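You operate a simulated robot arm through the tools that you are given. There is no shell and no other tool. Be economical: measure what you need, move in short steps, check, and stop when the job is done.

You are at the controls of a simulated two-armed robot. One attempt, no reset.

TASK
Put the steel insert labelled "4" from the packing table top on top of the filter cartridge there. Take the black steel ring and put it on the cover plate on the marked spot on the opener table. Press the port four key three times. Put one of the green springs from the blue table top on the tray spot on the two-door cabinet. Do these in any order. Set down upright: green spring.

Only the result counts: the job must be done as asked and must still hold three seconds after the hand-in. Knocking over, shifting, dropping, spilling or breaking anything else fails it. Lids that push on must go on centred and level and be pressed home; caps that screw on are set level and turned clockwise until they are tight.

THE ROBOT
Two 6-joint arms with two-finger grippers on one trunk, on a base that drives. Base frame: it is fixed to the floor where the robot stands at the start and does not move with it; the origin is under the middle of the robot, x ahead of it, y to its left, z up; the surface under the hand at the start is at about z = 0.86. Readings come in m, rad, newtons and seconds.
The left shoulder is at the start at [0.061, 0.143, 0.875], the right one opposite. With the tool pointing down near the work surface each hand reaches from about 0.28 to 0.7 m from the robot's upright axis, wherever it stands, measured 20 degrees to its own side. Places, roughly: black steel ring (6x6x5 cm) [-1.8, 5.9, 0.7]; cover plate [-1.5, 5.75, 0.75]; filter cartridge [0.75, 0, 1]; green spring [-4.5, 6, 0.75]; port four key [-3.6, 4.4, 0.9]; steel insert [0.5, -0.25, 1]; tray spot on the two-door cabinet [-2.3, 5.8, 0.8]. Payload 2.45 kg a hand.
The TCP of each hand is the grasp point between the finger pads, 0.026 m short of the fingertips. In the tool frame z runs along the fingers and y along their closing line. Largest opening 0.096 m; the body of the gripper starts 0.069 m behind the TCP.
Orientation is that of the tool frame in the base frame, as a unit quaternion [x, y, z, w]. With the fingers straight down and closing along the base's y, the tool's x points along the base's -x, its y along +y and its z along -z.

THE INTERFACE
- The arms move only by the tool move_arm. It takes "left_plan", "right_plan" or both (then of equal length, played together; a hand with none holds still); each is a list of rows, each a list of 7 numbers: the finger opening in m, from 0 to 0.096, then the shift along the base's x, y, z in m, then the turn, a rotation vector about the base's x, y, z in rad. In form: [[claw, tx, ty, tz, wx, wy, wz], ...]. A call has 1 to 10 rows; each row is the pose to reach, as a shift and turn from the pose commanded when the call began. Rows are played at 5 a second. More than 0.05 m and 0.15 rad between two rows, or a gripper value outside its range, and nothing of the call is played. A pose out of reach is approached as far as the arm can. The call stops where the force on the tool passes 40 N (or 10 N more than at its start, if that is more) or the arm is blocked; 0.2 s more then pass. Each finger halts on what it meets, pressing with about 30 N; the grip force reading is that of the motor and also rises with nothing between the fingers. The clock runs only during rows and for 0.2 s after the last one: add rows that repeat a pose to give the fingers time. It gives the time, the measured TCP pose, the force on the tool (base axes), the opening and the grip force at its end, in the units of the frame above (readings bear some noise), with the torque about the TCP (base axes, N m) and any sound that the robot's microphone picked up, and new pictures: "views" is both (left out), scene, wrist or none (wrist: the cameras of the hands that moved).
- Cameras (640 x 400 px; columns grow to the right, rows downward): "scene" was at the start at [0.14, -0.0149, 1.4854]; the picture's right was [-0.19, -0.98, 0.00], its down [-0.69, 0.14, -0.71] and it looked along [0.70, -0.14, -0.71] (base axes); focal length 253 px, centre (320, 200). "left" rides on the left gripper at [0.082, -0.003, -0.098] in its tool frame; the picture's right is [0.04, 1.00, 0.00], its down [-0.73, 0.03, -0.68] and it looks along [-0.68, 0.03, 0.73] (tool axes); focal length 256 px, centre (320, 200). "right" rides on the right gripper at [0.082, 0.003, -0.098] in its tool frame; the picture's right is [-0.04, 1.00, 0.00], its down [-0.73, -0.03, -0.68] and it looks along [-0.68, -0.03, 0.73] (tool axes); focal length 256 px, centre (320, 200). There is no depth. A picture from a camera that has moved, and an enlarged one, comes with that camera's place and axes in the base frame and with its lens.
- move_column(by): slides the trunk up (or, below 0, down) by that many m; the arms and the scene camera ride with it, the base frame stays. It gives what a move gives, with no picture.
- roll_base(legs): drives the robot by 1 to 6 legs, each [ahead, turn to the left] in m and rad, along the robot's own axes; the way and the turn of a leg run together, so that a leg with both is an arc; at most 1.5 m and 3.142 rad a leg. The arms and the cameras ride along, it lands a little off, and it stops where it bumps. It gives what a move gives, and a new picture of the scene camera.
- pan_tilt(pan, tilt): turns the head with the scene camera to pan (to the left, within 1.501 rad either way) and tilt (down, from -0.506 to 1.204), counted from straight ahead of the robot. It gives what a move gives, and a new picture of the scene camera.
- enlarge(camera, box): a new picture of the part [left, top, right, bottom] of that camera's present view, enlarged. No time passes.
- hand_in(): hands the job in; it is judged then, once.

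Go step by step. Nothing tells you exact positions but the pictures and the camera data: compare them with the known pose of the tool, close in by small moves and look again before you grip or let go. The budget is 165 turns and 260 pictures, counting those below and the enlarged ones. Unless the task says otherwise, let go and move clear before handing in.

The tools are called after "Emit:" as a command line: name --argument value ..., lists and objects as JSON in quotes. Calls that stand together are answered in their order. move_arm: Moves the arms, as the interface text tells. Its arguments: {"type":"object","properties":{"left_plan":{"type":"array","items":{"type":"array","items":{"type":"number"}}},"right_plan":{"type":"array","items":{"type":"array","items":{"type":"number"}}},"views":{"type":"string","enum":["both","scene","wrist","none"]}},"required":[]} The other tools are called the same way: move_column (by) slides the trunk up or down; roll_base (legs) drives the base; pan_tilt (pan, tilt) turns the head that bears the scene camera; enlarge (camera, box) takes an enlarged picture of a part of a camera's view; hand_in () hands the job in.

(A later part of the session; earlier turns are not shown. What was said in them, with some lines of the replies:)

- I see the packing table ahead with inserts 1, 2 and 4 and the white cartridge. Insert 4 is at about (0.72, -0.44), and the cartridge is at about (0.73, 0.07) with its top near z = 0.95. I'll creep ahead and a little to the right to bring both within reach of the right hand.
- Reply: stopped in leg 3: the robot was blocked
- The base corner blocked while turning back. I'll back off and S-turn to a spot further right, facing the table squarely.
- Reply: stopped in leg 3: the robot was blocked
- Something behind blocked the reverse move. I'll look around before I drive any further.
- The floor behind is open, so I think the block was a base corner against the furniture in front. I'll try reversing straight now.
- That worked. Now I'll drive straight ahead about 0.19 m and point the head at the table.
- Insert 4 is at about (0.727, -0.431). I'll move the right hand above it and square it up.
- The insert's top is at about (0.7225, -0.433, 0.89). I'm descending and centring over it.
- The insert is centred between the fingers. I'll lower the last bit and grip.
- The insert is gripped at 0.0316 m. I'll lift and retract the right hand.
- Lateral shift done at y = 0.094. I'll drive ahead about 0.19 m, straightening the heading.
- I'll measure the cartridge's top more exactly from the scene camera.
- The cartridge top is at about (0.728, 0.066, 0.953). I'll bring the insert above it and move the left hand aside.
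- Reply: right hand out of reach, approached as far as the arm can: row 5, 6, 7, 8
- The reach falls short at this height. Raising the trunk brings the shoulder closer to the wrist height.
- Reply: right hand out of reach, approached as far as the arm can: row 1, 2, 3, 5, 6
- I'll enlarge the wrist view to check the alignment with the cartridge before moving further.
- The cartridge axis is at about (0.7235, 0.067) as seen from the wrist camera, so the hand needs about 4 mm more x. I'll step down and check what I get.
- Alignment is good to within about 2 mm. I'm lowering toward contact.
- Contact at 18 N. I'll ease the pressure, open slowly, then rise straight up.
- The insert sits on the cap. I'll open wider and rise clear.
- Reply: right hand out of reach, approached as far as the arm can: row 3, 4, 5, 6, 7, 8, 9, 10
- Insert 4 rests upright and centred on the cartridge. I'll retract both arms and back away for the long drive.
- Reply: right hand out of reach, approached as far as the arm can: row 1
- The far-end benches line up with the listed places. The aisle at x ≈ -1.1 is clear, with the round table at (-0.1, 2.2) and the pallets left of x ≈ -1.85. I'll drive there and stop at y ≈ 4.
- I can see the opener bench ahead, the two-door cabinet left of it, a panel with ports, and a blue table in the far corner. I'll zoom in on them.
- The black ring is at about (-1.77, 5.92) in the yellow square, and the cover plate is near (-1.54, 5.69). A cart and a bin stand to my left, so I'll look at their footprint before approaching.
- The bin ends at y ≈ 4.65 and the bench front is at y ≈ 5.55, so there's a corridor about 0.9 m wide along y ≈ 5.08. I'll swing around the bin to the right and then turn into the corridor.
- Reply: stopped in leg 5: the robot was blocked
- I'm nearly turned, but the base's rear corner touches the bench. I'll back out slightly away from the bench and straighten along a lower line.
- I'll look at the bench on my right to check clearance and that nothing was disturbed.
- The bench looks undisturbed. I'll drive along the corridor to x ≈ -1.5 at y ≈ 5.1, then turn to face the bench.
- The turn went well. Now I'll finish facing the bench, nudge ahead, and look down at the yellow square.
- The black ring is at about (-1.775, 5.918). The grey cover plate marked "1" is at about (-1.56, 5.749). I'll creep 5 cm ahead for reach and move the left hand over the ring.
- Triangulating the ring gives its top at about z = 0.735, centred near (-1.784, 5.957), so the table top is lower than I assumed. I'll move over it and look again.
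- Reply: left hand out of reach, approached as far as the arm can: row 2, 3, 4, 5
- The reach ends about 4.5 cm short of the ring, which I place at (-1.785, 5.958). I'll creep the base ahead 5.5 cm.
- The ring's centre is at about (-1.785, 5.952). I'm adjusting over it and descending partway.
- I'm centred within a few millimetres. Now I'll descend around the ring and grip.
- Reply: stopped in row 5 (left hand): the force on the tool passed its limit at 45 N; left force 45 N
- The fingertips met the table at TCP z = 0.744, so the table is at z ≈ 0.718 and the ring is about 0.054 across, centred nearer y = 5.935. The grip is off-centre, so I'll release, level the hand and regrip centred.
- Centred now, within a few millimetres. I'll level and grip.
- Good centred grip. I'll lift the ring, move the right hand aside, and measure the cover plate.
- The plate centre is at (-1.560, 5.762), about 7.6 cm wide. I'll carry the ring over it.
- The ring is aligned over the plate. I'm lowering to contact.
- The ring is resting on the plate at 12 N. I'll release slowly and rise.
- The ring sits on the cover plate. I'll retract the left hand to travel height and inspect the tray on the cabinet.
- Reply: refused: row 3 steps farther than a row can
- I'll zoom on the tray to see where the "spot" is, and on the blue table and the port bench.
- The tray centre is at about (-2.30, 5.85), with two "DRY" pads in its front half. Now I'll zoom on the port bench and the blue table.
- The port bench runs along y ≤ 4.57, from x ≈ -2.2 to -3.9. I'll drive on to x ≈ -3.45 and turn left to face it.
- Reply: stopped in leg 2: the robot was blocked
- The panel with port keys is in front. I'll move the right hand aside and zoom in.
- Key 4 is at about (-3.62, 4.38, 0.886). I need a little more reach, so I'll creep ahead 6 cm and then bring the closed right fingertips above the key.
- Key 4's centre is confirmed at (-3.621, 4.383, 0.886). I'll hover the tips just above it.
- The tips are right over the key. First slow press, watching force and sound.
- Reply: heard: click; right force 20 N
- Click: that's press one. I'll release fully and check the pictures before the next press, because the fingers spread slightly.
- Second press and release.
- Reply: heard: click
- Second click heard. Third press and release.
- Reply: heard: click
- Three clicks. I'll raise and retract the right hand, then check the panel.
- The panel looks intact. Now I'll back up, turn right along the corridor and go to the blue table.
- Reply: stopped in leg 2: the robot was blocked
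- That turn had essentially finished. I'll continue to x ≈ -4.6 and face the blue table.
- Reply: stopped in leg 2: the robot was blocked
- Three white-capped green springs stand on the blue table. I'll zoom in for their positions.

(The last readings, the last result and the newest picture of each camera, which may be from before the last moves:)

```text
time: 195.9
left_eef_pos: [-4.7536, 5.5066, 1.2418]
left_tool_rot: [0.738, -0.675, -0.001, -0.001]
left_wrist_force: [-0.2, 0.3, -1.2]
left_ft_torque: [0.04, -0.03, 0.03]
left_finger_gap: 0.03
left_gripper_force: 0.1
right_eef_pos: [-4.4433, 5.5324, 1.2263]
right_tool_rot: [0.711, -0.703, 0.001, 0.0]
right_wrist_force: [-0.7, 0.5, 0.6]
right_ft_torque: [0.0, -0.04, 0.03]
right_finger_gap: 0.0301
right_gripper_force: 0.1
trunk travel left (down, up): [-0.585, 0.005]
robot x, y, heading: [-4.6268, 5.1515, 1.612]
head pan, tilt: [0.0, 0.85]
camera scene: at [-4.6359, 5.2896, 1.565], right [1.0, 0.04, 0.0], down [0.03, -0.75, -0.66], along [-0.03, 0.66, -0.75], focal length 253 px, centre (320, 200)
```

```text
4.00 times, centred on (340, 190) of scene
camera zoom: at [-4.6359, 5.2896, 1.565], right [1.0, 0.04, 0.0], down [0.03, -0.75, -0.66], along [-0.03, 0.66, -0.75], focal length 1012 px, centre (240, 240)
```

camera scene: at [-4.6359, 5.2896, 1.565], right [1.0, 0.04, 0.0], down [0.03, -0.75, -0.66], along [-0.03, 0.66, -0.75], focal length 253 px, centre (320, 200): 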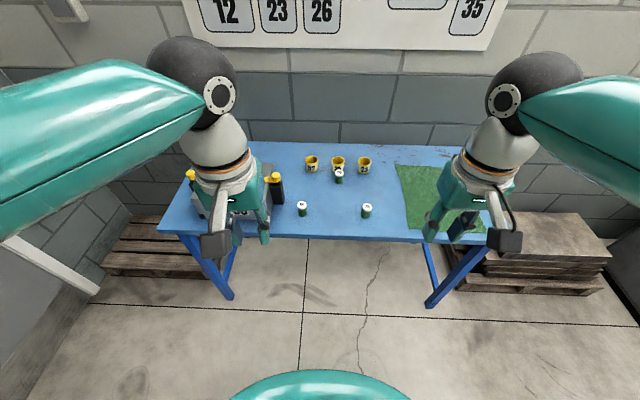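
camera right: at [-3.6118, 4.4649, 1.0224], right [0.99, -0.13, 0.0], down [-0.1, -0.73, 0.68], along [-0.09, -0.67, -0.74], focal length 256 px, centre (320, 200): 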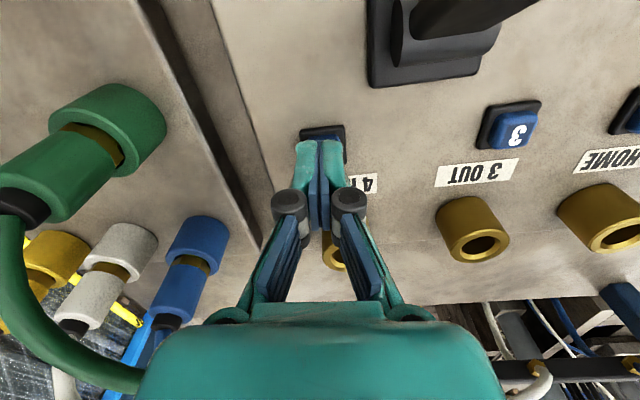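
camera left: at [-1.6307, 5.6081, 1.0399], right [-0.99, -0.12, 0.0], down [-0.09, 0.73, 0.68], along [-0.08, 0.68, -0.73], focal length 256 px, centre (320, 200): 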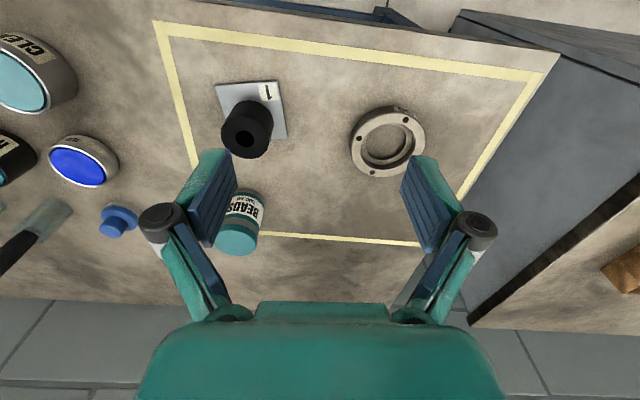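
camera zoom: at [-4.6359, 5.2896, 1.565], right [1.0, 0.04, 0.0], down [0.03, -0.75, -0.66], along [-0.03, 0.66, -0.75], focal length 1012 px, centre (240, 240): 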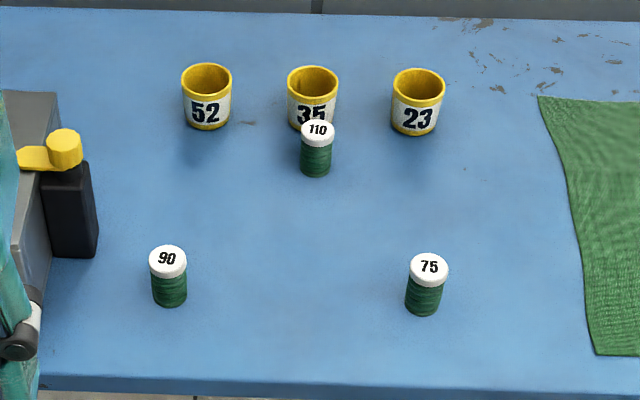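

I'll take spring "75" at about (-4.47, 5.95), and drive ahead 0.18 m for reach.

Emit:
roll_base --legs '[[0.18, -0.04]]'

Emit:
move_arm --right_plan '[[0.05, 0.0, 0.03, -0.04, 0, 0, 0], [0.07, 0.0, 0.06, -0.08, 0, 0, 0], [0.07, 0.0, 0.09, -0.12, 0, 0, 0], [0.07, 0.0, 0.12, -0.16, 0, 0, 0], [0.07, 0.0, 0.14, -0.2, 0, 0, 0], [0.07, 0.0, 0.16, -0.24, 0, 0, 0]]'

```text
time: 197.4
left_eef_pos: [-4.7416, 5.6908, 1.2421]
left_tool_rot: [0.725, -0.689, 0.0, 0.001]
left_wrist_force: [0.4, 0.0, 0.0]
left_ft_torque: [-0.07, 0.01, 0.0]
left_finger_gap: 0.03
left_gripper_force: 0.0
right_eef_pos: [-4.4302, 5.7058, 1.2257]
right_tool_rot: [-0.698, 0.717, -0.001, -0.001]
right_wrist_force: [0.4, 0.6, -0.9]
right_ft_torque: [-0.05, 0.04, 0.02]
right_finger_gap: 0.0299
right_gripper_force: 0.0
trunk travel left (down, up): [-0.585, 0.005]
robot x, y, heading: [-4.6348, 5.329, 1.567]
head pan, tilt: [0.0, 0.85]
camera scene: at [-4.6352, 5.471, 1.5649], right [1.0, 0.0, 0.0], down [0.0, -0.75, -0.66], along [0.0, 0.66, -0.75], focal length 253 px, centre (320, 200)
```

scene: 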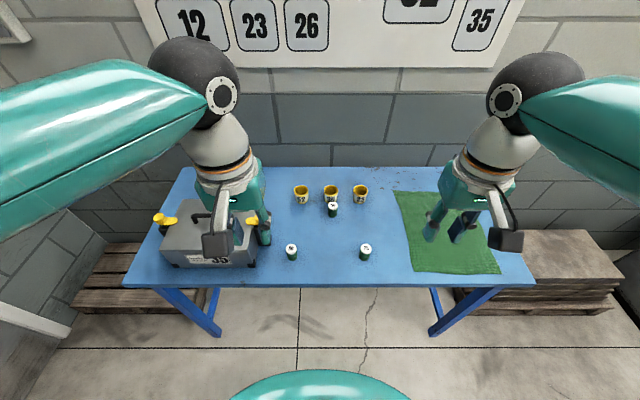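

```text
time: 198.8
left_eef_pos: [-4.741, 5.6922, 1.2425]
left_tool_rot: [0.724, -0.69, 0.0, 0.001]
left_wrist_force: [1.1, -0.2, -0.6]
left_ft_torque: [-0.05, 0.0, 0.0]
left_finger_gap: 0.0297
left_gripper_force: 0.0
right_eef_pos: [-4.4292, 5.8651, 0.9845]
right_tool_rot: [-0.697, 0.717, -0.002, 0.0]
right_wrist_force: [0.0, 0.3, 0.4]
right_ft_torque: [-0.04, -0.02, 0.04]
right_finger_gap: 0.07
right_gripper_force: 0.0
trunk travel left (down, up): [-0.585, 0.005]
robot x, y, heading: [-4.6337, 5.3309, 1.566]
head pan, tilt: [0.0, 0.85]
camera scene: at [-4.6354, 5.4716, 1.5648], right [1.0, 0.0, 0.0], down [0.0, -0.75, -0.66], along [0.0, 0.66, -0.75], focal length 253 px, centre (320, 200)
camera right: at [-4.4356, 5.7843, 1.083], right [-1.0, 0.07, 0.0], down [0.05, 0.73, 0.68], along [0.05, 0.67, -0.74], focal length 256 px, centre (320, 200)
```

scene: 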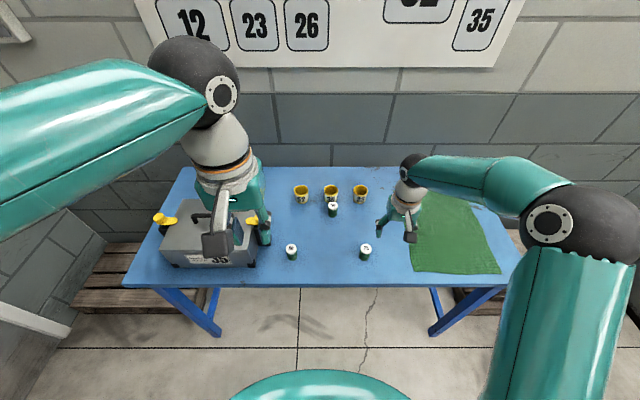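
right: 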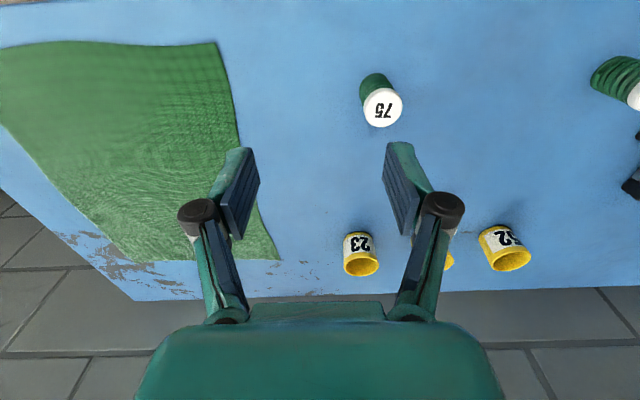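

Spring "75" has its cap at about (-4.49, 5.893, 0.84). I'm moving above it for a closer look.

Emit:
move_arm --right_plan '[[0.07, -0.03, 0.014, -0.02, 0, 0, 0], [0.07, -0.061, 0.028, -0.04, 0, 0, 0], [0.07, -0.061, 0.028, -0.075, 0, 0, 0], [0.07, -0.061, 0.028, -0.085, 0, 0, 0]]' --views "wrist"

```text
time: 199.8
left_eef_pos: [-4.7414, 5.6904, 1.243]
left_tool_rot: [0.724, -0.69, 0.001, 0.0]
left_wrist_force: [0.3, -0.1, 0.4]
left_ft_torque: [0.0, -0.01, -0.02]
left_finger_gap: 0.0301
left_gripper_force: 0.0
right_eef_pos: [-4.492, 5.8903, 0.8997]
right_tool_rot: [-0.697, 0.717, -0.001, 0.0]
right_wrist_force: [0.2, 0.1, -0.5]
right_ft_torque: [0.03, 0.02, 0.03]
right_finger_gap: 0.0701
right_gripper_force: 0.2
trunk travel left (down, up): [-0.585, 0.005]
robot x, y, heading: [-4.633, 5.3294, 1.569]
head pan, tilt: [0.0, 0.85]
camera right: at [-4.4986, 5.8103, 0.9995], right [-1.0, 0.07, 0.0], down [0.05, 0.73, 0.68], along [0.05, 0.68, -0.74], focal length 256 px, centre (320, 200)
```

right: 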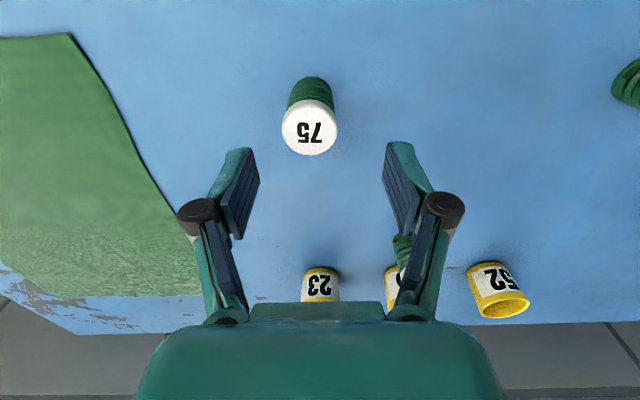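

The spring is at (-4.4865, 5.888), with its top near 0.849 and the table near 0.80. I'll descend partway and grip with the tips just above the table.

Emit:
move_arm --right_plan '[[0.07, 0.005, -0.003, -0.02, 0, 0, 0], [0.07, 0.005, -0.003, -0.045, 0, 0, 0], [0.07, 0.005, -0.003, -0.058, 0, 0, 0], [0.07, 0.005, -0.003, -0.064, 0, 0, 0], [0.07, 0.005, -0.003, -0.064, 0, 0, 0]]' --views "wrist"

```text
time: 201.1
left_eef_pos: [-4.7428, 5.6902, 1.243]
left_tool_rot: [0.724, -0.689, 0.0, 0.0]
left_wrist_force: [0.7, 0.9, 0.1]
left_ft_torque: [0.02, 0.03, 0.0]
left_finger_gap: 0.03
left_gripper_force: 0.0
right_eef_pos: [-4.4861, 5.8891, 0.8383]
right_tool_rot: [-0.697, 0.717, -0.002, -0.001]
right_wrist_force: [0.3, 0.7, 0.1]
right_ft_torque: [-0.01, 0.04, 0.01]
right_finger_gap: 0.0699
right_gripper_force: 0.0
trunk travel left (down, up): [-0.585, 0.005]
robot x, y, heading: [-4.6325, 5.3255, 1.57]
head pan, tilt: [0.0, 0.85]
camera right: at [-4.4929, 5.8078, 0.9364], right [-1.0, 0.07, 0.0], down [0.05, 0.73, 0.68], along [0.05, 0.68, -0.74], focal length 256 px, centre (320, 200)
```

right: 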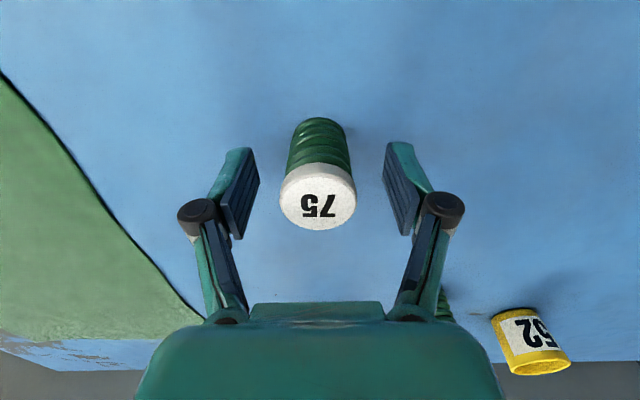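

Centred. I'll close on the spring.

Emit:
move_arm --right_plan '[[0.07, 0, 0.001, -0.006, 0, 0, 0], [0.05, 0, 0.001, -0.008, 0, 0, 0], [0.035, 0, 0.001, -0.008, 0, 0, 0], [0.025, 0, 0.001, -0.008, 0, 0, 0], [0.025, 0, 0.001, -0.008, 0, 0, 0]]' --views "wrist"

```text
time: 202.2
left_eef_pos: [-4.7408, 5.6895, 1.2438]
left_tool_rot: [0.724, -0.689, 0.001, 0.0]
left_wrist_force: [0.7, 0.8, -0.5]
left_ft_torque: [-0.01, 0.0, -0.01]
left_finger_gap: 0.03
left_gripper_force: 0.1
right_eef_pos: [-4.487, 5.8908, 0.8292]
right_tool_rot: [-0.697, 0.717, -0.003, 0.0]
right_wrist_force: [0.7, 0.2, 0.9]
right_ft_torque: [-0.02, -0.02, -0.02]
right_finger_gap: 0.0338
right_gripper_force: 30.0
trunk travel left (down, up): [-0.585, 0.005]
robot x, y, heading: [-4.6366, 5.3292, 1.572]
head pan, tilt: [0.0, 0.85]
camera right: at [-4.493, 5.8092, 0.9286], right [-1.0, 0.07, 0.0], down [0.05, 0.73, 0.68], along [0.05, 0.68, -0.74], focal length 256 px, centre (320, 200)
```

right: 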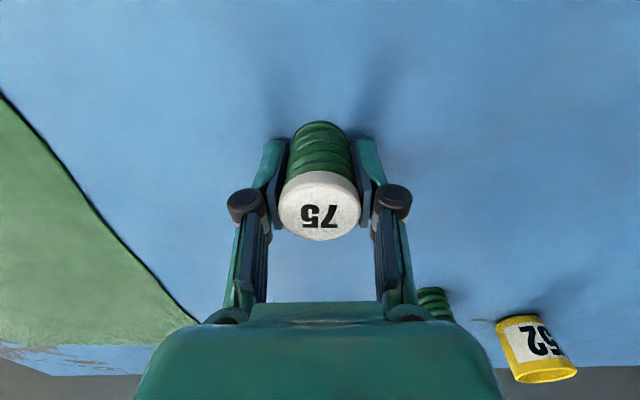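

The spring is gripped upright. I'll lift and retract it to travel height.

Emit:
move_arm --right_plan '[[0.025, 0, 0, 0.03, 0, 0, 0], [0.025, 0, 0, 0.07, 0, 0, 0], [0.025, 0, 0, 0.115, 0, 0, 0], [0.025, 0, -0.01, 0.16, 0, 0, 0], [0.025, 0.0, -0.03, 0.2, 0, 0, 0], [0.025, 0.01, -0.06, 0.235, 0, 0, 0], [0.025, 0.02, -0.09, 0.27, 0, 0, 0], [0.025, 0.03, -0.12, 0.305, 0, 0, 0], [0.025, 0.04, -0.15, 0.34, 0, 0, 0], [0.025, 0.05, -0.18, 0.37, 0, 0, 0]]' --views "wrist"

Emit:
roll_base --legs '[[-0.2, 0], [0, -1.55], [1.5, 0]]'

```text
time: 204.4
left_eef_pos: [-4.7421, 5.6887, 1.2434]
left_tool_rot: [0.724, -0.69, 0.0, -0.001]
left_wrist_force: [0.1, -1.1, -0.9]
left_ft_torque: [0.04, 0.0, -0.01]
left_finger_gap: 0.0299
left_gripper_force: 0.1
right_eef_pos: [-4.4398, 5.7071, 1.2001]
right_tool_rot: [-0.697, 0.717, 0.0, 0.0]
right_wrist_force: [-0.2, 0.0, -0.4]
right_ft_torque: [0.04, -0.03, 0.01]
right_finger_gap: 0.0339
right_gripper_force: 30.2
trunk travel left (down, up): [-0.585, 0.005]
robot x, y, heading: [-4.6349, 5.3288, 1.566]
head pan, tilt: [0.0, 0.85]
camera right: at [-4.4459, 5.6262, 1.2996], right [-1.0, 0.07, 0.0], down [0.05, 0.73, 0.68], along [0.05, 0.68, -0.74], focal length 256 px, centre (320, 200)
```

right: 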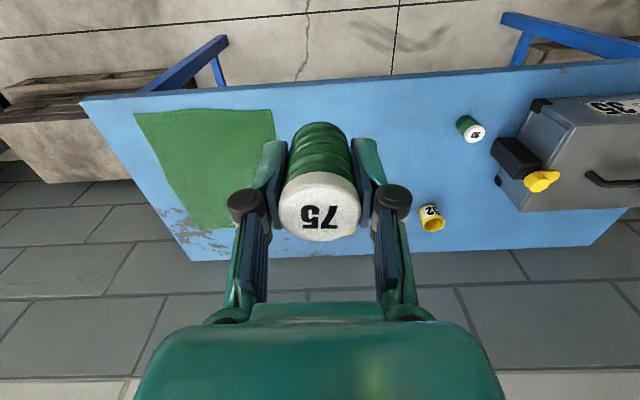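

```text
time: 209.8
left_eef_pos: [-4.284, 5.2806, 1.2434]
left_tool_rot: [-0.088, 0.996, 0.002, 0.0]
left_wrist_force: [-0.1, -0.1, -0.3]
left_ft_torque: [0.08, 0.02, -0.03]
left_finger_gap: 0.0302
left_gripper_force: 0.1
right_eef_pos: [-4.2262, 4.9829, 1.2003]
right_tool_rot: [-0.05, 0.999, 0.001, -0.002]
right_wrist_force: [-0.6, -0.9, -1.6]
right_ft_torque: [0.05, -0.02, -0.02]
right_finger_gap: 0.0339
right_gripper_force: 30.3
trunk travel left (down, up): [-0.585, 0.005]
robot x, y, heading: [-4.636, 5.1795, 0.107]
head pan, tilt: [0.0, 0.85]
stopped in leg 2: the robot was blocked; the commanded pose is now the measured one
camera scene: at [-4.4986, 5.1891, 1.5649], right [0.11, -0.99, 0.0], down [-0.75, -0.08, -0.66], along [0.66, 0.07, -0.75], focal length 253 px, centre (320, 200)
```

scene: 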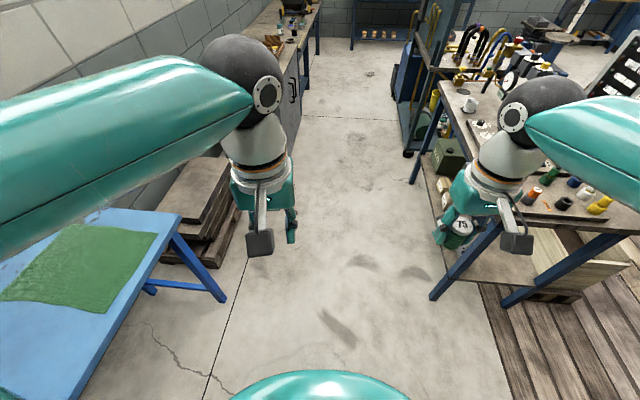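

The turn stopped slightly short. I'll correct the heading and drive the corridor to the cabinet, then face it.

Emit:
roll_base --legs '[[0, -0.14], [1.3, 0], [1.0, 0]]'

Emit:
roll_base --legs '[[0, 1.58]]'

```text
time: 222.0
left_eef_pos: [-1.9836, 5.1412, 1.2437]
left_tool_rot: [-0.011, 1.0, 0.0, 0.0]
left_wrist_force: [1.3, -0.2, -0.2]
left_ft_torque: [-0.04, 0.04, 0.01]
left_finger_gap: 0.0301
left_gripper_force: 0.0
right_eef_pos: [-1.9723, 4.8378, 1.2007]
right_tool_rot: [0.028, 1.0, -0.001, -0.003]
right_wrist_force: [0.7, -0.7, -2.1]
right_ft_torque: [0.0, 0.0, 0.01]
right_finger_gap: 0.0336
right_gripper_force: 29.7
trunk travel left (down, up): [-0.585, 0.005]
robot x, y, heading: [-2.3456, 5.0893, -0.047]
head pan, tilt: [0.0, 0.85]
camera scene: at [-2.209, 5.0846, 1.565], right [-0.05, -1.0, 0.0], down [-0.75, 0.04, -0.66], along [0.66, -0.03, -0.75], focal length 253 px, centre (320, 200)
```

scene: 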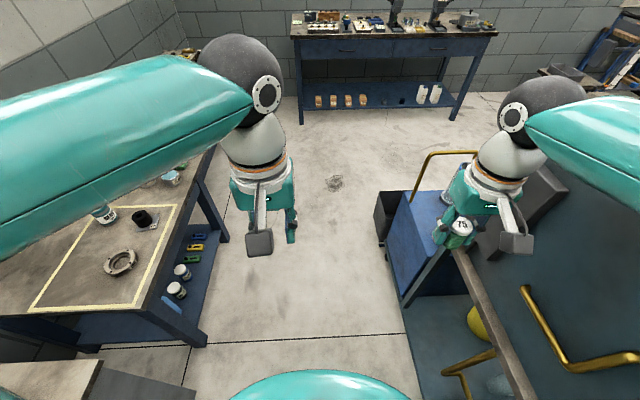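

```text
time: 226.2
left_eef_pos: [-2.3658, 5.464, 1.2438]
left_tool_rot: [-0.681, 0.732, -0.002, 0.001]
left_wrist_force: [-0.9, 0.7, 0.2]
left_ft_torque: [-0.02, -0.06, 0.02]
left_finger_gap: 0.0299
left_gripper_force: 0.1
right_eef_pos: [-2.0636, 5.4467, 1.2015]
right_tool_rot: [-0.652, 0.758, -0.003, 0.0]
right_wrist_force: [-0.9, 0.1, -1.2]
right_ft_torque: [-0.05, -0.07, -0.05]
right_finger_gap: 0.0335
right_gripper_force: 30.2
trunk travel left (down, up): [-0.585, 0.005]
robot x, y, heading: [-2.2978, 5.0868, 1.451]
head pan, tilt: [0.0, 0.85]
stopped in leg 1: the robot was blocked; the commanded pose is now the measured one
camera scene: at [-2.2859, 5.2275, 1.5649], right [0.99, -0.12, 0.0], down [-0.09, -0.75, -0.66], along [0.08, 0.65, -0.75], focal length 253 px, centre (320, 200)
```

scene: 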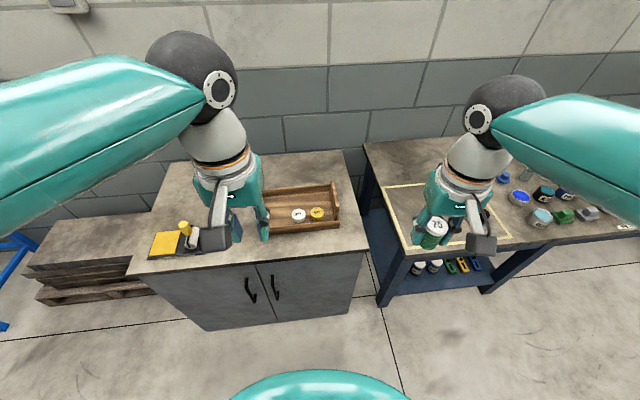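

Facing the cabinet. I'll arc ahead slightly and move the left hand aside to see the tray.

Emit:
roll_base --legs '[[0.16, 0.11]]'

Emit:
move_arm --left_plan '[[0.03, -0.045, -0.01, 0, 0, 0, 0], [0.03, -0.09, -0.02, 0, 0, 0, 0], [0.03, -0.13, -0.03, 0, 0, 0, 0], [0.03, -0.17, -0.04, 0, 0, 0, 0], [0.03, -0.2, -0.05, 0, 0, 0, 0]]' --views "scene"

Emit:
enlarge --camera "scene" --box '[240, 160, 400, 270]'

```text
time: 227.6
left_eef_pos: [-2.3934, 5.6146, 1.2436]
left_tool_rot: [0.721, -0.693, 0.001, 0.0]
left_wrist_force: [-0.5, 0.8, -0.2]
left_ft_torque: [-0.04, -0.01, -0.01]
left_finger_gap: 0.03
left_gripper_force: 0.0
right_eef_pos: [-2.0914, 5.6294, 1.2016]
right_tool_rot: [-0.693, 0.721, -0.003, -0.001]
right_wrist_force: [0.3, 1.4, -0.8]
right_ft_torque: [-0.05, -0.04, 0.0]
right_finger_gap: 0.0337
right_gripper_force: 30.0
trunk travel left (down, up): [-0.585, 0.005]
robot x, y, heading: [-2.286, 5.2505, 1.559]
head pan, tilt: [0.0, 0.85]
camera scene: at [-2.2837, 5.3886, 1.5648], right [1.0, -0.01, 0.0], down [-0.01, -0.75, -0.66], along [0.01, 0.66, -0.75], focal length 253 px, centre (320, 200)
```

scene: 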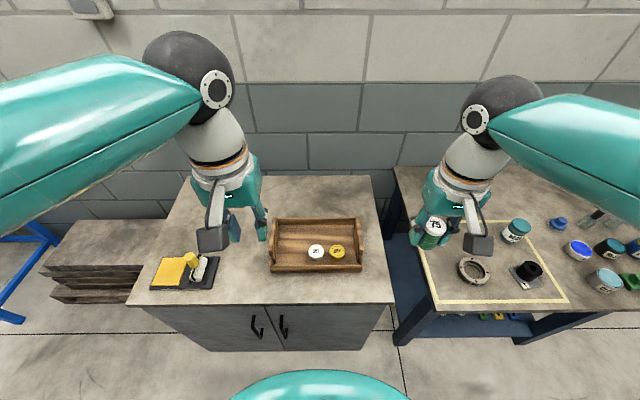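

```text
time: 228.8
left_eef_pos: [-2.5945, 5.5607, 1.2468]
left_tool_rot: [0.721, -0.693, 0.0, 0.0]
left_wrist_force: [-1.0, -0.1, -1.0]
left_ft_torque: [0.01, -0.02, -0.02]
left_finger_gap: 0.0298
left_gripper_force: 0.1
right_eef_pos: [-2.0904, 5.6268, 1.2038]
right_tool_rot: [-0.693, 0.721, -0.001, -0.002]
right_wrist_force: [-0.3, -0.3, -0.8]
right_ft_torque: [0.0, -0.01, 0.04]
right_finger_gap: 0.0336
right_gripper_force: 30.4
trunk travel left (down, up): [-0.585, 0.005]
robot x, y, heading: [-2.2883, 5.2463, 1.565]
head pan, tilt: [0.0, 0.85]
camera scene: at [-2.2837, 5.3849, 1.5651], right [1.0, -0.01, 0.0], down [-0.01, -0.75, -0.66], along [0.01, 0.66, -0.75], focal length 253 px, centre (320, 200)
```

scene: 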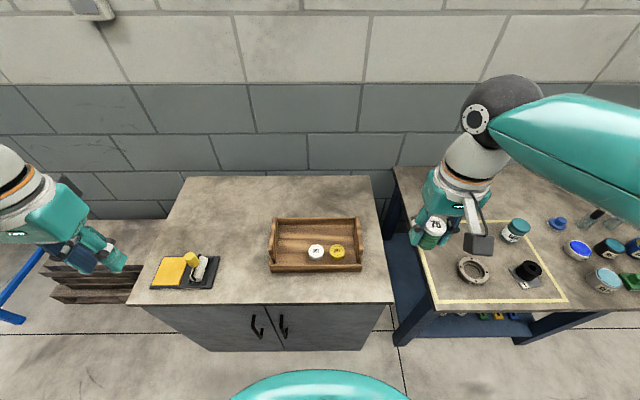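

```text
3.64 times, centred on (320, 215) of scene
camera zoom: at [-2.2837, 5.3849, 1.5651], right [1.0, -0.01, 0.0], down [-0.01, -0.75, -0.66], along [0.01, 0.66, -0.75], focal length 920 px, centre (320, 146)
```

zoom: 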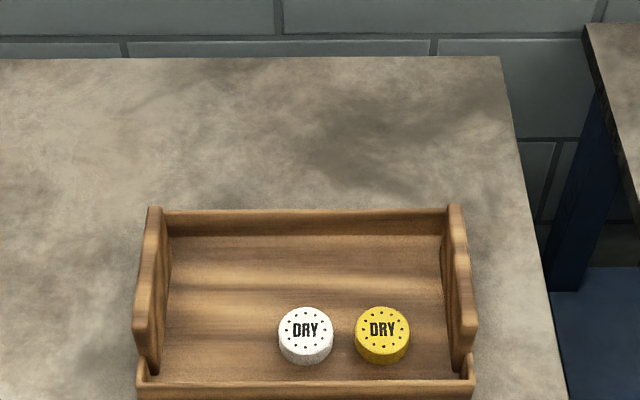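

The tray centre is at about (-2.30, 5.855), with the DRY pads toward the front. I'll aim for (-2.305, 5.872), just behind the white pad. First I'll carry the spring over the tray.

Emit:
move_arm --right_plan '[[0.025, -0.025, 0.025, -0.01, 0, 0, 0], [0.025, -0.05, 0.05, -0.03, 0, 0, 0], [0.025, -0.075, 0.075, -0.05, 0, 0, 0], [0.025, -0.1, 0.1, -0.07, 0, 0, 0], [0.025, -0.125, 0.13, -0.09, 0, 0, 0], [0.025, -0.15, 0.16, -0.11, 0, 0, 0], [0.025, -0.175, 0.19, -0.135, 0, 0, 0], [0.025, -0.2, 0.22, -0.16, 0, 0, 0], [0.025, -0.215, 0.245, -0.19, 0, 0, 0], [0.025, -0.215, 0.245, -0.21, 0, 0, 0]]'

Emit:
enlarge --camera "scene" --box '[240, 160, 400, 280]'

```text
time: 231.0
left_eef_pos: [-2.5931, 5.5604, 1.2478]
left_tool_rot: [0.721, -0.693, 0.0, 0.0]
left_wrist_force: [-0.6, 0.1, -0.1]
left_ft_torque: [0.02, 0.0, 0.01]
left_finger_gap: 0.0299
left_gripper_force: 0.1
right_eef_pos: [-2.3054, 5.8711, 0.994]
right_tool_rot: [-0.694, 0.72, -0.002, 0.0]
right_wrist_force: [-0.1, -0.2, -0.1]
right_ft_torque: [-0.01, 0.02, 0.01]
right_finger_gap: 0.0337
right_gripper_force: 30.2
trunk travel left (down, up): [-0.585, 0.005]
robot x, y, heading: [-2.2865, 5.2465, 1.565]
head pan, tilt: [0.0, 0.85]
camera scene: at [-2.2826, 5.3853, 1.5651], right [1.0, -0.01, 0.0], down [-0.01, -0.75, -0.66], along [0.01, 0.66, -0.75], focal length 253 px, centre (320, 200)
camera right: at [-2.312, 5.7902, 1.0925], right [-1.0, 0.08, 0.0], down [0.06, 0.73, 0.68], along [0.05, 0.67, -0.74], focal length 256 px, centre (320, 200)
```

scene: 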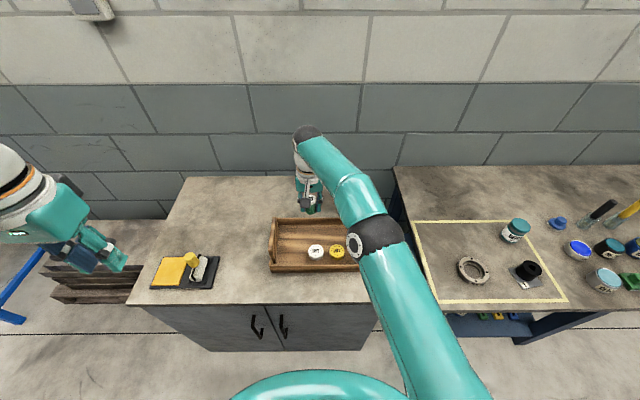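
right: 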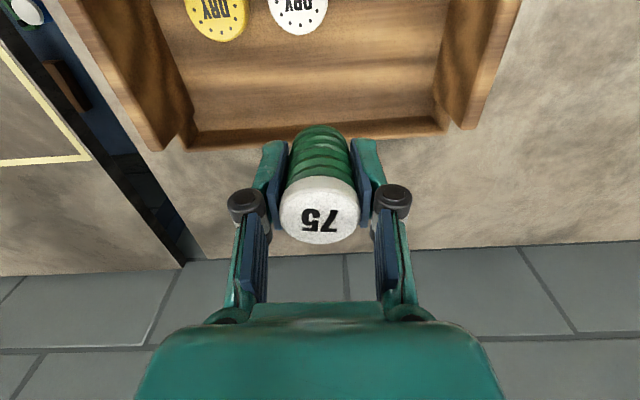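

```text
3.33 times, centred on (320, 220) of scene
camera zoom: at [-2.2826, 5.3853, 1.5651], right [1.0, -0.01, 0.0], down [-0.01, -0.75, -0.66], along [0.01, 0.66, -0.75], focal length 843 px, centre (320, 133)
```

zoom: 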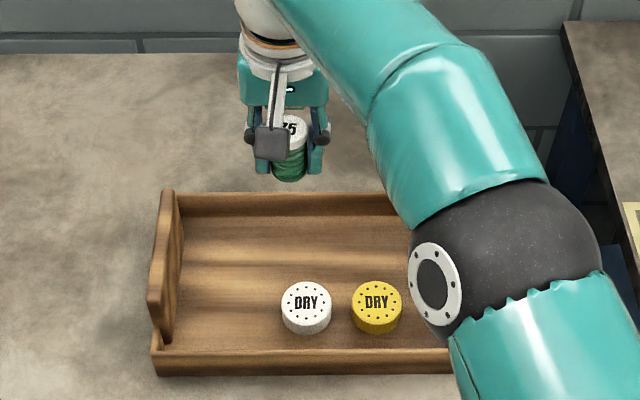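

Spring position verified: the pad is at (-2.293, 5.808) and the tray's back edge at y ≈ 5.93. I'm descending partway.

Emit:
move_arm --right_plan '[[0.025, 0, 0, -0.04, 0, 0, 0], [0.025, 0, 0, -0.08, 0, 0, 0], [0.025, 0, 0, -0.11, 0, 0, 0], [0.025, 0, 0, -0.125, 0, 0, 0], [0.025, 0, 0, -0.125, 0, 0, 0]]' --views "wrist"

Emit:
enlarge --camera "scene" --box '[260, 190, 360, 280]'

```text
time: 232.2
left_eef_pos: [-2.5931, 5.5603, 1.2477]
left_tool_rot: [0.721, -0.693, -0.001, -0.001]
left_wrist_force: [-0.9, -0.1, 0.0]
left_ft_torque: [0.04, -0.01, -0.03]
left_finger_gap: 0.0296
left_gripper_force: 0.1
right_eef_pos: [-2.3032, 5.8732, 0.8669]
right_tool_rot: [-0.693, 0.721, -0.002, -0.001]
right_wrist_force: [-0.2, -0.2, -1.5]
right_ft_torque: [0.01, 0.01, -0.02]
right_finger_gap: 0.0336
right_gripper_force: 29.8
trunk travel left (down, up): [-0.585, 0.005]
robot x, y, heading: [-2.2792, 5.2467, 1.558]
head pan, tilt: [0.0, 0.85]
camera right: at [-2.3101, 5.7912, 0.9661], right [-1.0, 0.08, 0.0], down [0.06, 0.73, 0.68], along [0.05, 0.67, -0.74], focal length 256 px, centre (320, 200)
```

right: 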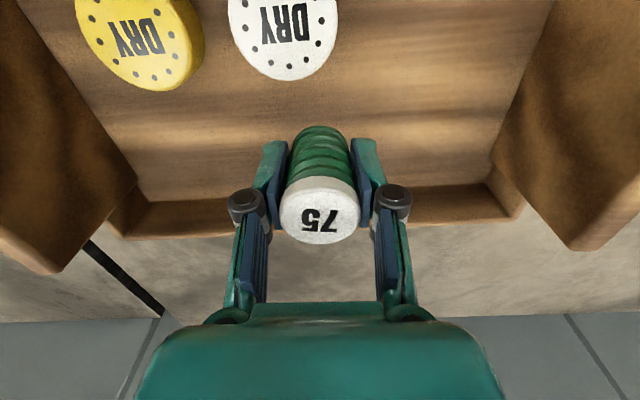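

```text
4.44 times, centred on (310, 235) of scene
camera zoom: at [-2.2832, 5.3861, 1.565], right [1.0, -0.01, 0.0], down [-0.01, -0.75, -0.66], along [0.01, 0.66, -0.75], focal length 1124 px, centre (364, 44)
```

zoom: 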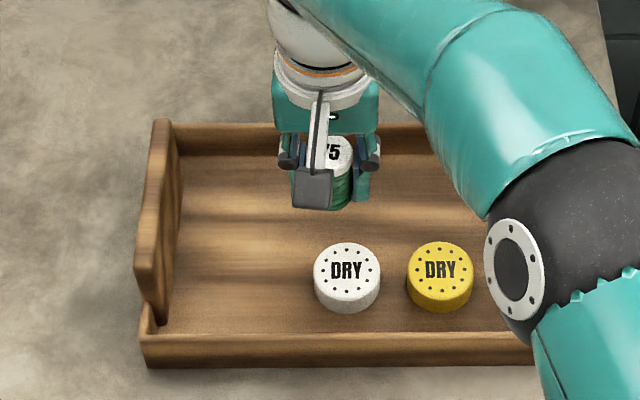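

Good. I'll shift 6 mm toward the tray's middle and lower gently to contact.

Emit:
move_arm --right_plan '[[0.025, 0, -0.006, -0.006, 0, 0, 0], [0.025, 0, -0.006, -0.011, 0, 0, 0], [0.025, 0, -0.006, -0.014, 0, 0, 0], [0.025, 0, -0.006, -0.016, 0, 0, 0]]' --views "none"

```text
time: 233.2
left_eef_pos: [-2.5937, 5.5609, 1.2476]
left_tool_rot: [0.721, -0.693, 0.0, 0.0]
left_wrist_force: [-0.7, -0.7, -0.1]
left_ft_torque: [-0.01, 0.0, -0.01]
left_finger_gap: 0.0299
left_gripper_force: 0.1
right_eef_pos: [-2.3052, 5.8673, 0.8518]
right_tool_rot: [-0.693, 0.721, -0.002, -0.001]
right_wrist_force: [-0.7, -1.1, -1.0]
right_ft_torque: [-0.01, 0.01, -0.03]
right_finger_gap: 0.0339
right_gripper_force: 30.0
trunk travel left (down, up): [-0.585, 0.005]
robot x, y, heading: [-2.2806, 5.2492, 1.561]
head pan, tilt: [0.0, 0.85]
```

Emit:
move_arm --right_plan '[[0.025, 0, 0, -0.003, 0, 0, 0], [0.025, 0, 0, -0.006, 0, 0, 0], [0.025, 0, 0, -0.008, 0, 0, 0]]' --views "wrist"

```text
time: 234.0
left_eef_pos: [-2.5938, 5.5604, 1.2464]
left_tool_rot: [0.721, -0.693, 0.0, 0.0]
left_wrist_force: [0.0, -0.1, 0.2]
left_ft_torque: [0.01, 0.01, 0.0]
left_finger_gap: 0.0299
left_gripper_force: 0.1
right_eef_pos: [-2.3061, 5.8674, 0.8424]
right_tool_rot: [-0.693, 0.721, -0.002, 0.0]
right_wrist_force: [0.3, 0.5, -0.6]
right_ft_torque: [0.0, 0.0, -0.01]
right_finger_gap: 0.0336
right_gripper_force: 29.8
trunk travel left (down, up): [-0.585, 0.005]
robot x, y, heading: [-2.2812, 5.2468, 1.56]
head pan, tilt: [0.0, 0.85]
camera right: at [-2.3129, 5.7857, 0.9419], right [-1.0, 0.08, 0.0], down [0.06, 0.73, 0.68], along [0.05, 0.67, -0.74], focal length 256 px, centre (320, 200)
```

right: 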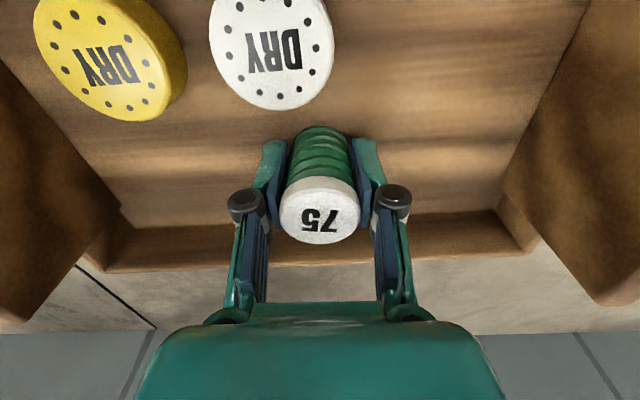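

No contact yet, so I'll continue in small steps.

Emit:
move_arm --right_plan '[[0.025, 0, 0, -0.003, 0, 0, 0], [0.025, 0, 0, -0.006, 0, 0, 0], [0.025, 0, 0, -0.008, 0, 0, 0], [0.025, 0, 0, -0.008, 0, 0, 0]]' --views "none"

```text
time: 235.0
left_eef_pos: [-2.5941, 5.561, 1.2463]
left_tool_rot: [0.721, -0.692, 0.0, 0.0]
left_wrist_force: [0.5, -0.2, -0.5]
left_ft_torque: [0.0, 0.0, 0.0]
left_finger_gap: 0.0302
left_gripper_force: 0.0
right_eef_pos: [-2.3067, 5.866, 0.8353]
right_tool_rot: [-0.693, 0.72, -0.002, 0.0]
right_wrist_force: [0.0, 0.1, 0.3]
right_ft_torque: [-0.02, 0.0, 0.06]
right_finger_gap: 0.034
right_gripper_force: 29.9
trunk travel left (down, up): [-0.585, 0.005]
robot x, y, heading: [-2.2845, 5.2477, 1.561]
head pan, tilt: [0.0, 0.85]
```

Emit:
move_arm --right_plan '[[0.025, 0, 0, -0.003, 0, 0, 0], [0.025, 0, 0, -0.005, 0, 0, 0], [0.025, 0, 0, -0.007, 0, 0, 0], [0.025, 0, 0, -0.007, 0, 0, 0]]' --views "wrist"

Emit:
enlarge --camera "scene" --box '[260, 190, 360, 280]'

```text
time: 236.0
left_eef_pos: [-2.593, 5.5581, 1.248]
left_tool_rot: [0.721, -0.693, -0.001, -0.001]
left_wrist_force: [-0.5, 0.2, -0.4]
left_ft_torque: [0.03, -0.03, 0.02]
left_finger_gap: 0.03
left_gripper_force: 0.1
right_eef_pos: [-2.306, 5.8666, 0.8319]
right_tool_rot: [-0.693, 0.72, 0.001, 0.001]
right_wrist_force: [3.2, 0.0, 25.6]
right_ft_torque: [-0.09, -0.09, 0.01]
right_finger_gap: 0.0336
right_gripper_force: 29.6
trunk travel left (down, up): [-0.585, 0.005]
robot x, y, heading: [-2.2825, 5.244, 1.556]
head pan, tilt: [0.0, 0.85]
camera right: at [-2.3132, 5.7856, 0.9302], right [-1.0, 0.08, 0.0], down [0.06, 0.73, 0.68], along [0.05, 0.68, -0.73], focal length 256 px, centre (320, 200)
```

right: 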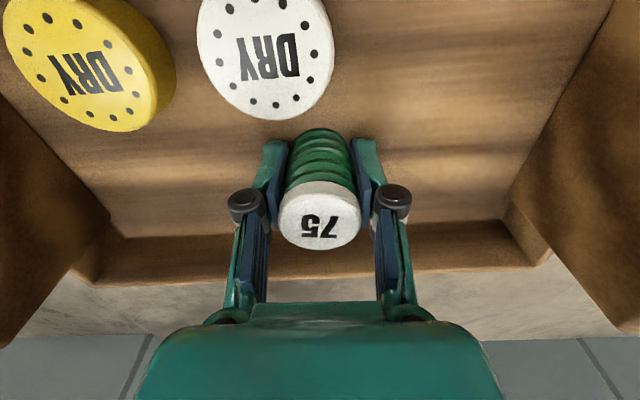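

```text
4.44 times, centred on (310, 235) of scene
camera zoom: at [-2.2829, 5.3828, 1.5655], right [1.0, -0.01, 0.0], down [-0.01, -0.75, -0.66], along [0.01, 0.66, -0.75], focal length 1124 px, centre (364, 44)
```

zoom: 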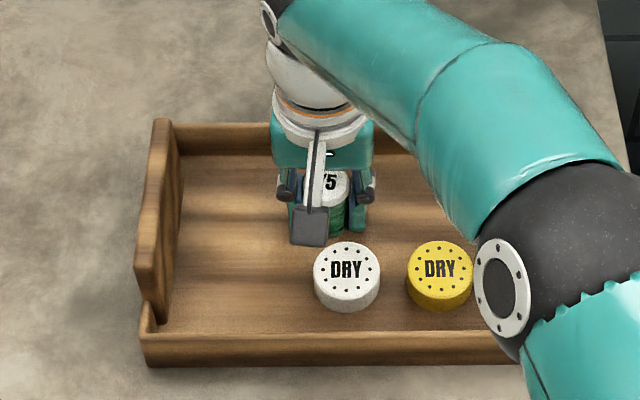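

Contact at 25 N, with the spring upright in the tray. I'll ease off, release slowly and rise.

Emit:
move_arm --right_plan '[[0.025, 0, 0, 0.003, 0, 0, 0], [0.028, 0, 0, 0.004, 0, 0, 0], [0.034, 0, 0, 0.004, 0, 0, 0], [0.04, 0, 0, 0.004, 0, 0, 0], [0.052, 0, 0, 0.004, 0, 0, 0], [0.062, 0, 0, 0.004, 0, 0, 0]]' --views "wrist"

```text
time: 237.4
left_eef_pos: [-2.5927, 5.5607, 1.2467]
left_tool_rot: [0.721, -0.692, 0.001, 0.0]
left_wrist_force: [-0.3, -0.4, -0.2]
left_ft_torque: [0.03, 0.0, -0.01]
left_finger_gap: 0.0298
left_gripper_force: 0.1
right_eef_pos: [-2.306, 5.8662, 0.8319]
right_tool_rot: [-0.693, 0.721, -0.003, -0.001]
right_wrist_force: [-0.7, -0.6, 0.5]
right_ft_torque: [-0.01, 0.01, -0.03]
right_finger_gap: 0.0621
right_gripper_force: 0.1
trunk travel left (down, up): [-0.585, 0.005]
robot x, y, heading: [-2.2849, 5.2469, 1.562]
head pan, tilt: [0.0, 0.85]
camera right: at [-2.313, 5.7858, 0.9312], right [-1.0, 0.08, 0.0], down [0.06, 0.74, 0.68], along [0.05, 0.67, -0.74], focal length 256 px, centre (320, 200)
```

right: 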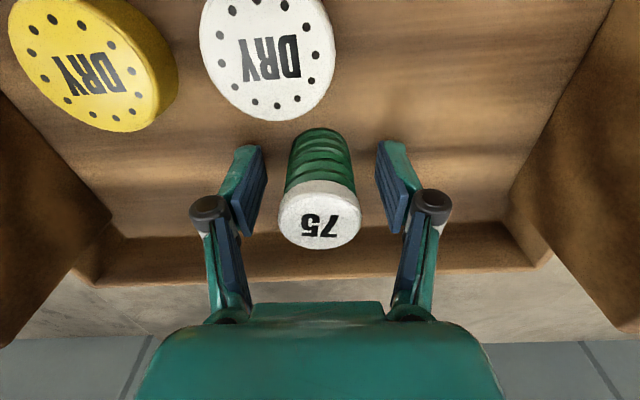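

The spring stands free. I'll rise clear and look at the result.

Emit:
move_arm --right_plan '[[0.062, 0, 0, 0.02, 0, 0, 0], [0.062, 0, 0, 0.06, 0, 0, 0], [0.062, 0, 0, 0.1, 0, 0, 0], [0.062, 0, 0, 0.14, 0, 0, 0], [0.062, 0.02, -0.02, 0.18, 0, 0, 0], [0.062, 0.04, -0.05, 0.21, 0, 0, 0], [0.062, 0.07, -0.08, 0.235, 0, 0, 0], [0.062, 0.1, -0.11, 0.255, 0, 0, 0], [0.062, 0.13, -0.14, 0.275, 0, 0, 0], [0.062, 0.155, -0.17, 0.295, 0, 0, 0]]' --views "scene"

Emit:
enlarge --camera "scene" --box '[240, 180, 400, 280]'

Emit:
enlarge --camera "scene" --box '[400, 200, 560, 300]'

```text
time: 239.6
left_eef_pos: [-2.5941, 5.5581, 1.2476]
left_tool_rot: [0.721, -0.693, 0.0, -0.001]
left_wrist_force: [0.1, -0.7, 0.0]
left_ft_torque: [0.05, 0.0, 0.02]
left_finger_gap: 0.03
left_gripper_force: 0.0
right_eef_pos: [-2.1491, 5.6935, 1.1277]
right_tool_rot: [-0.693, 0.721, -0.002, 0.0]
right_wrist_force: [-0.2, -0.4, 0.3]
right_ft_torque: [0.03, 0.0, 0.04]
right_finger_gap: 0.062
right_gripper_force: 0.1
trunk travel left (down, up): [-0.585, 0.005]
robot x, y, heading: [-2.2807, 5.2447, 1.559]
head pan, tilt: [0.0, 0.85]
camera scene: at [-2.2826, 5.3838, 1.5652], right [1.0, -0.01, 0.0], down [-0.01, -0.75, -0.66], along [0.01, 0.66, -0.75], focal length 253 px, centre (320, 200)
```

scene: 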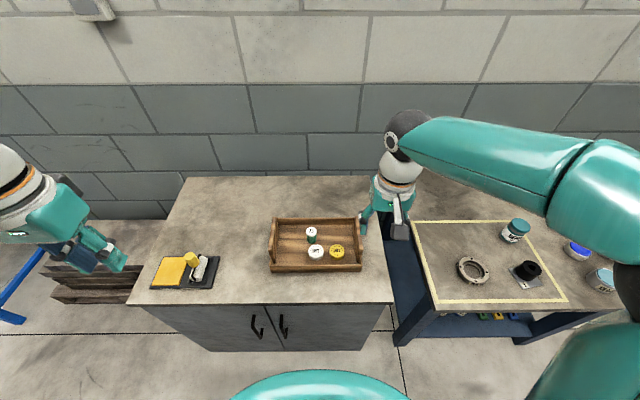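

```text
4.00 times, centred on (320, 230) of scene
camera zoom: at [-2.2826, 5.3838, 1.5652], right [1.0, -0.01, 0.0], down [-0.01, -0.75, -0.66], along [0.01, 0.66, -0.75], focal length 1012 px, centre (320, 80)
```

zoom: 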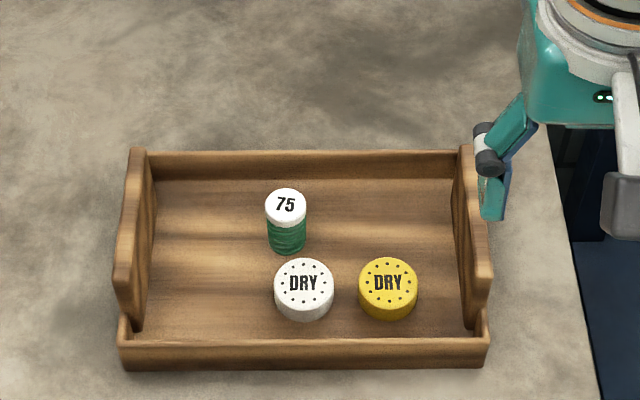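

```text
4.00 times, centred on (480, 250) of scene
camera zoom: at [-2.2826, 5.3838, 1.5652], right [1.0, -0.01, 0.0], down [-0.01, -0.75, -0.66], along [0.01, 0.66, -0.75], focal length 1012 px, centre (-320, 0)
```

zoom: 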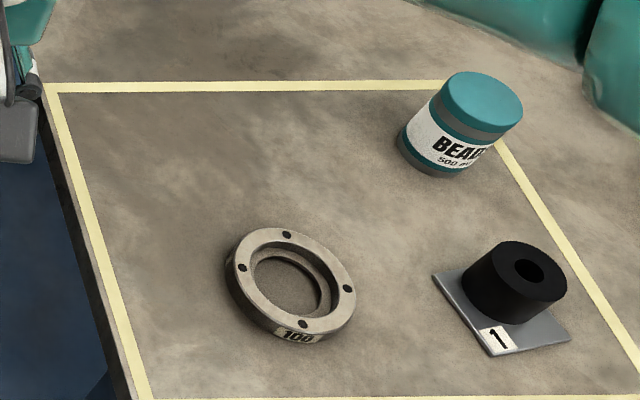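

The spring stands upright in the tray, the ring rests on the cover plate, insert 4 is on the cartridge, and key 4 clicked three times. Both hands are clear, so I'm handing in.

Emit:
hand_in

```text
The job is handed in.
```

All four parts are done and the job is handed in:
- **Insert:** "4" sits on top of the filter cartridge.
- **Ring:** the black steel ring is on the cover plate, which I took to be the grey square plate marked "1" on the opener table.
- **Key:** port four was pressed three times, with a click each time.
- **Spring:** green spring "75" stands upright near the middle of the wooden tray on the cabinet. I saw no other marked spot, so I treated that as the tray spot.
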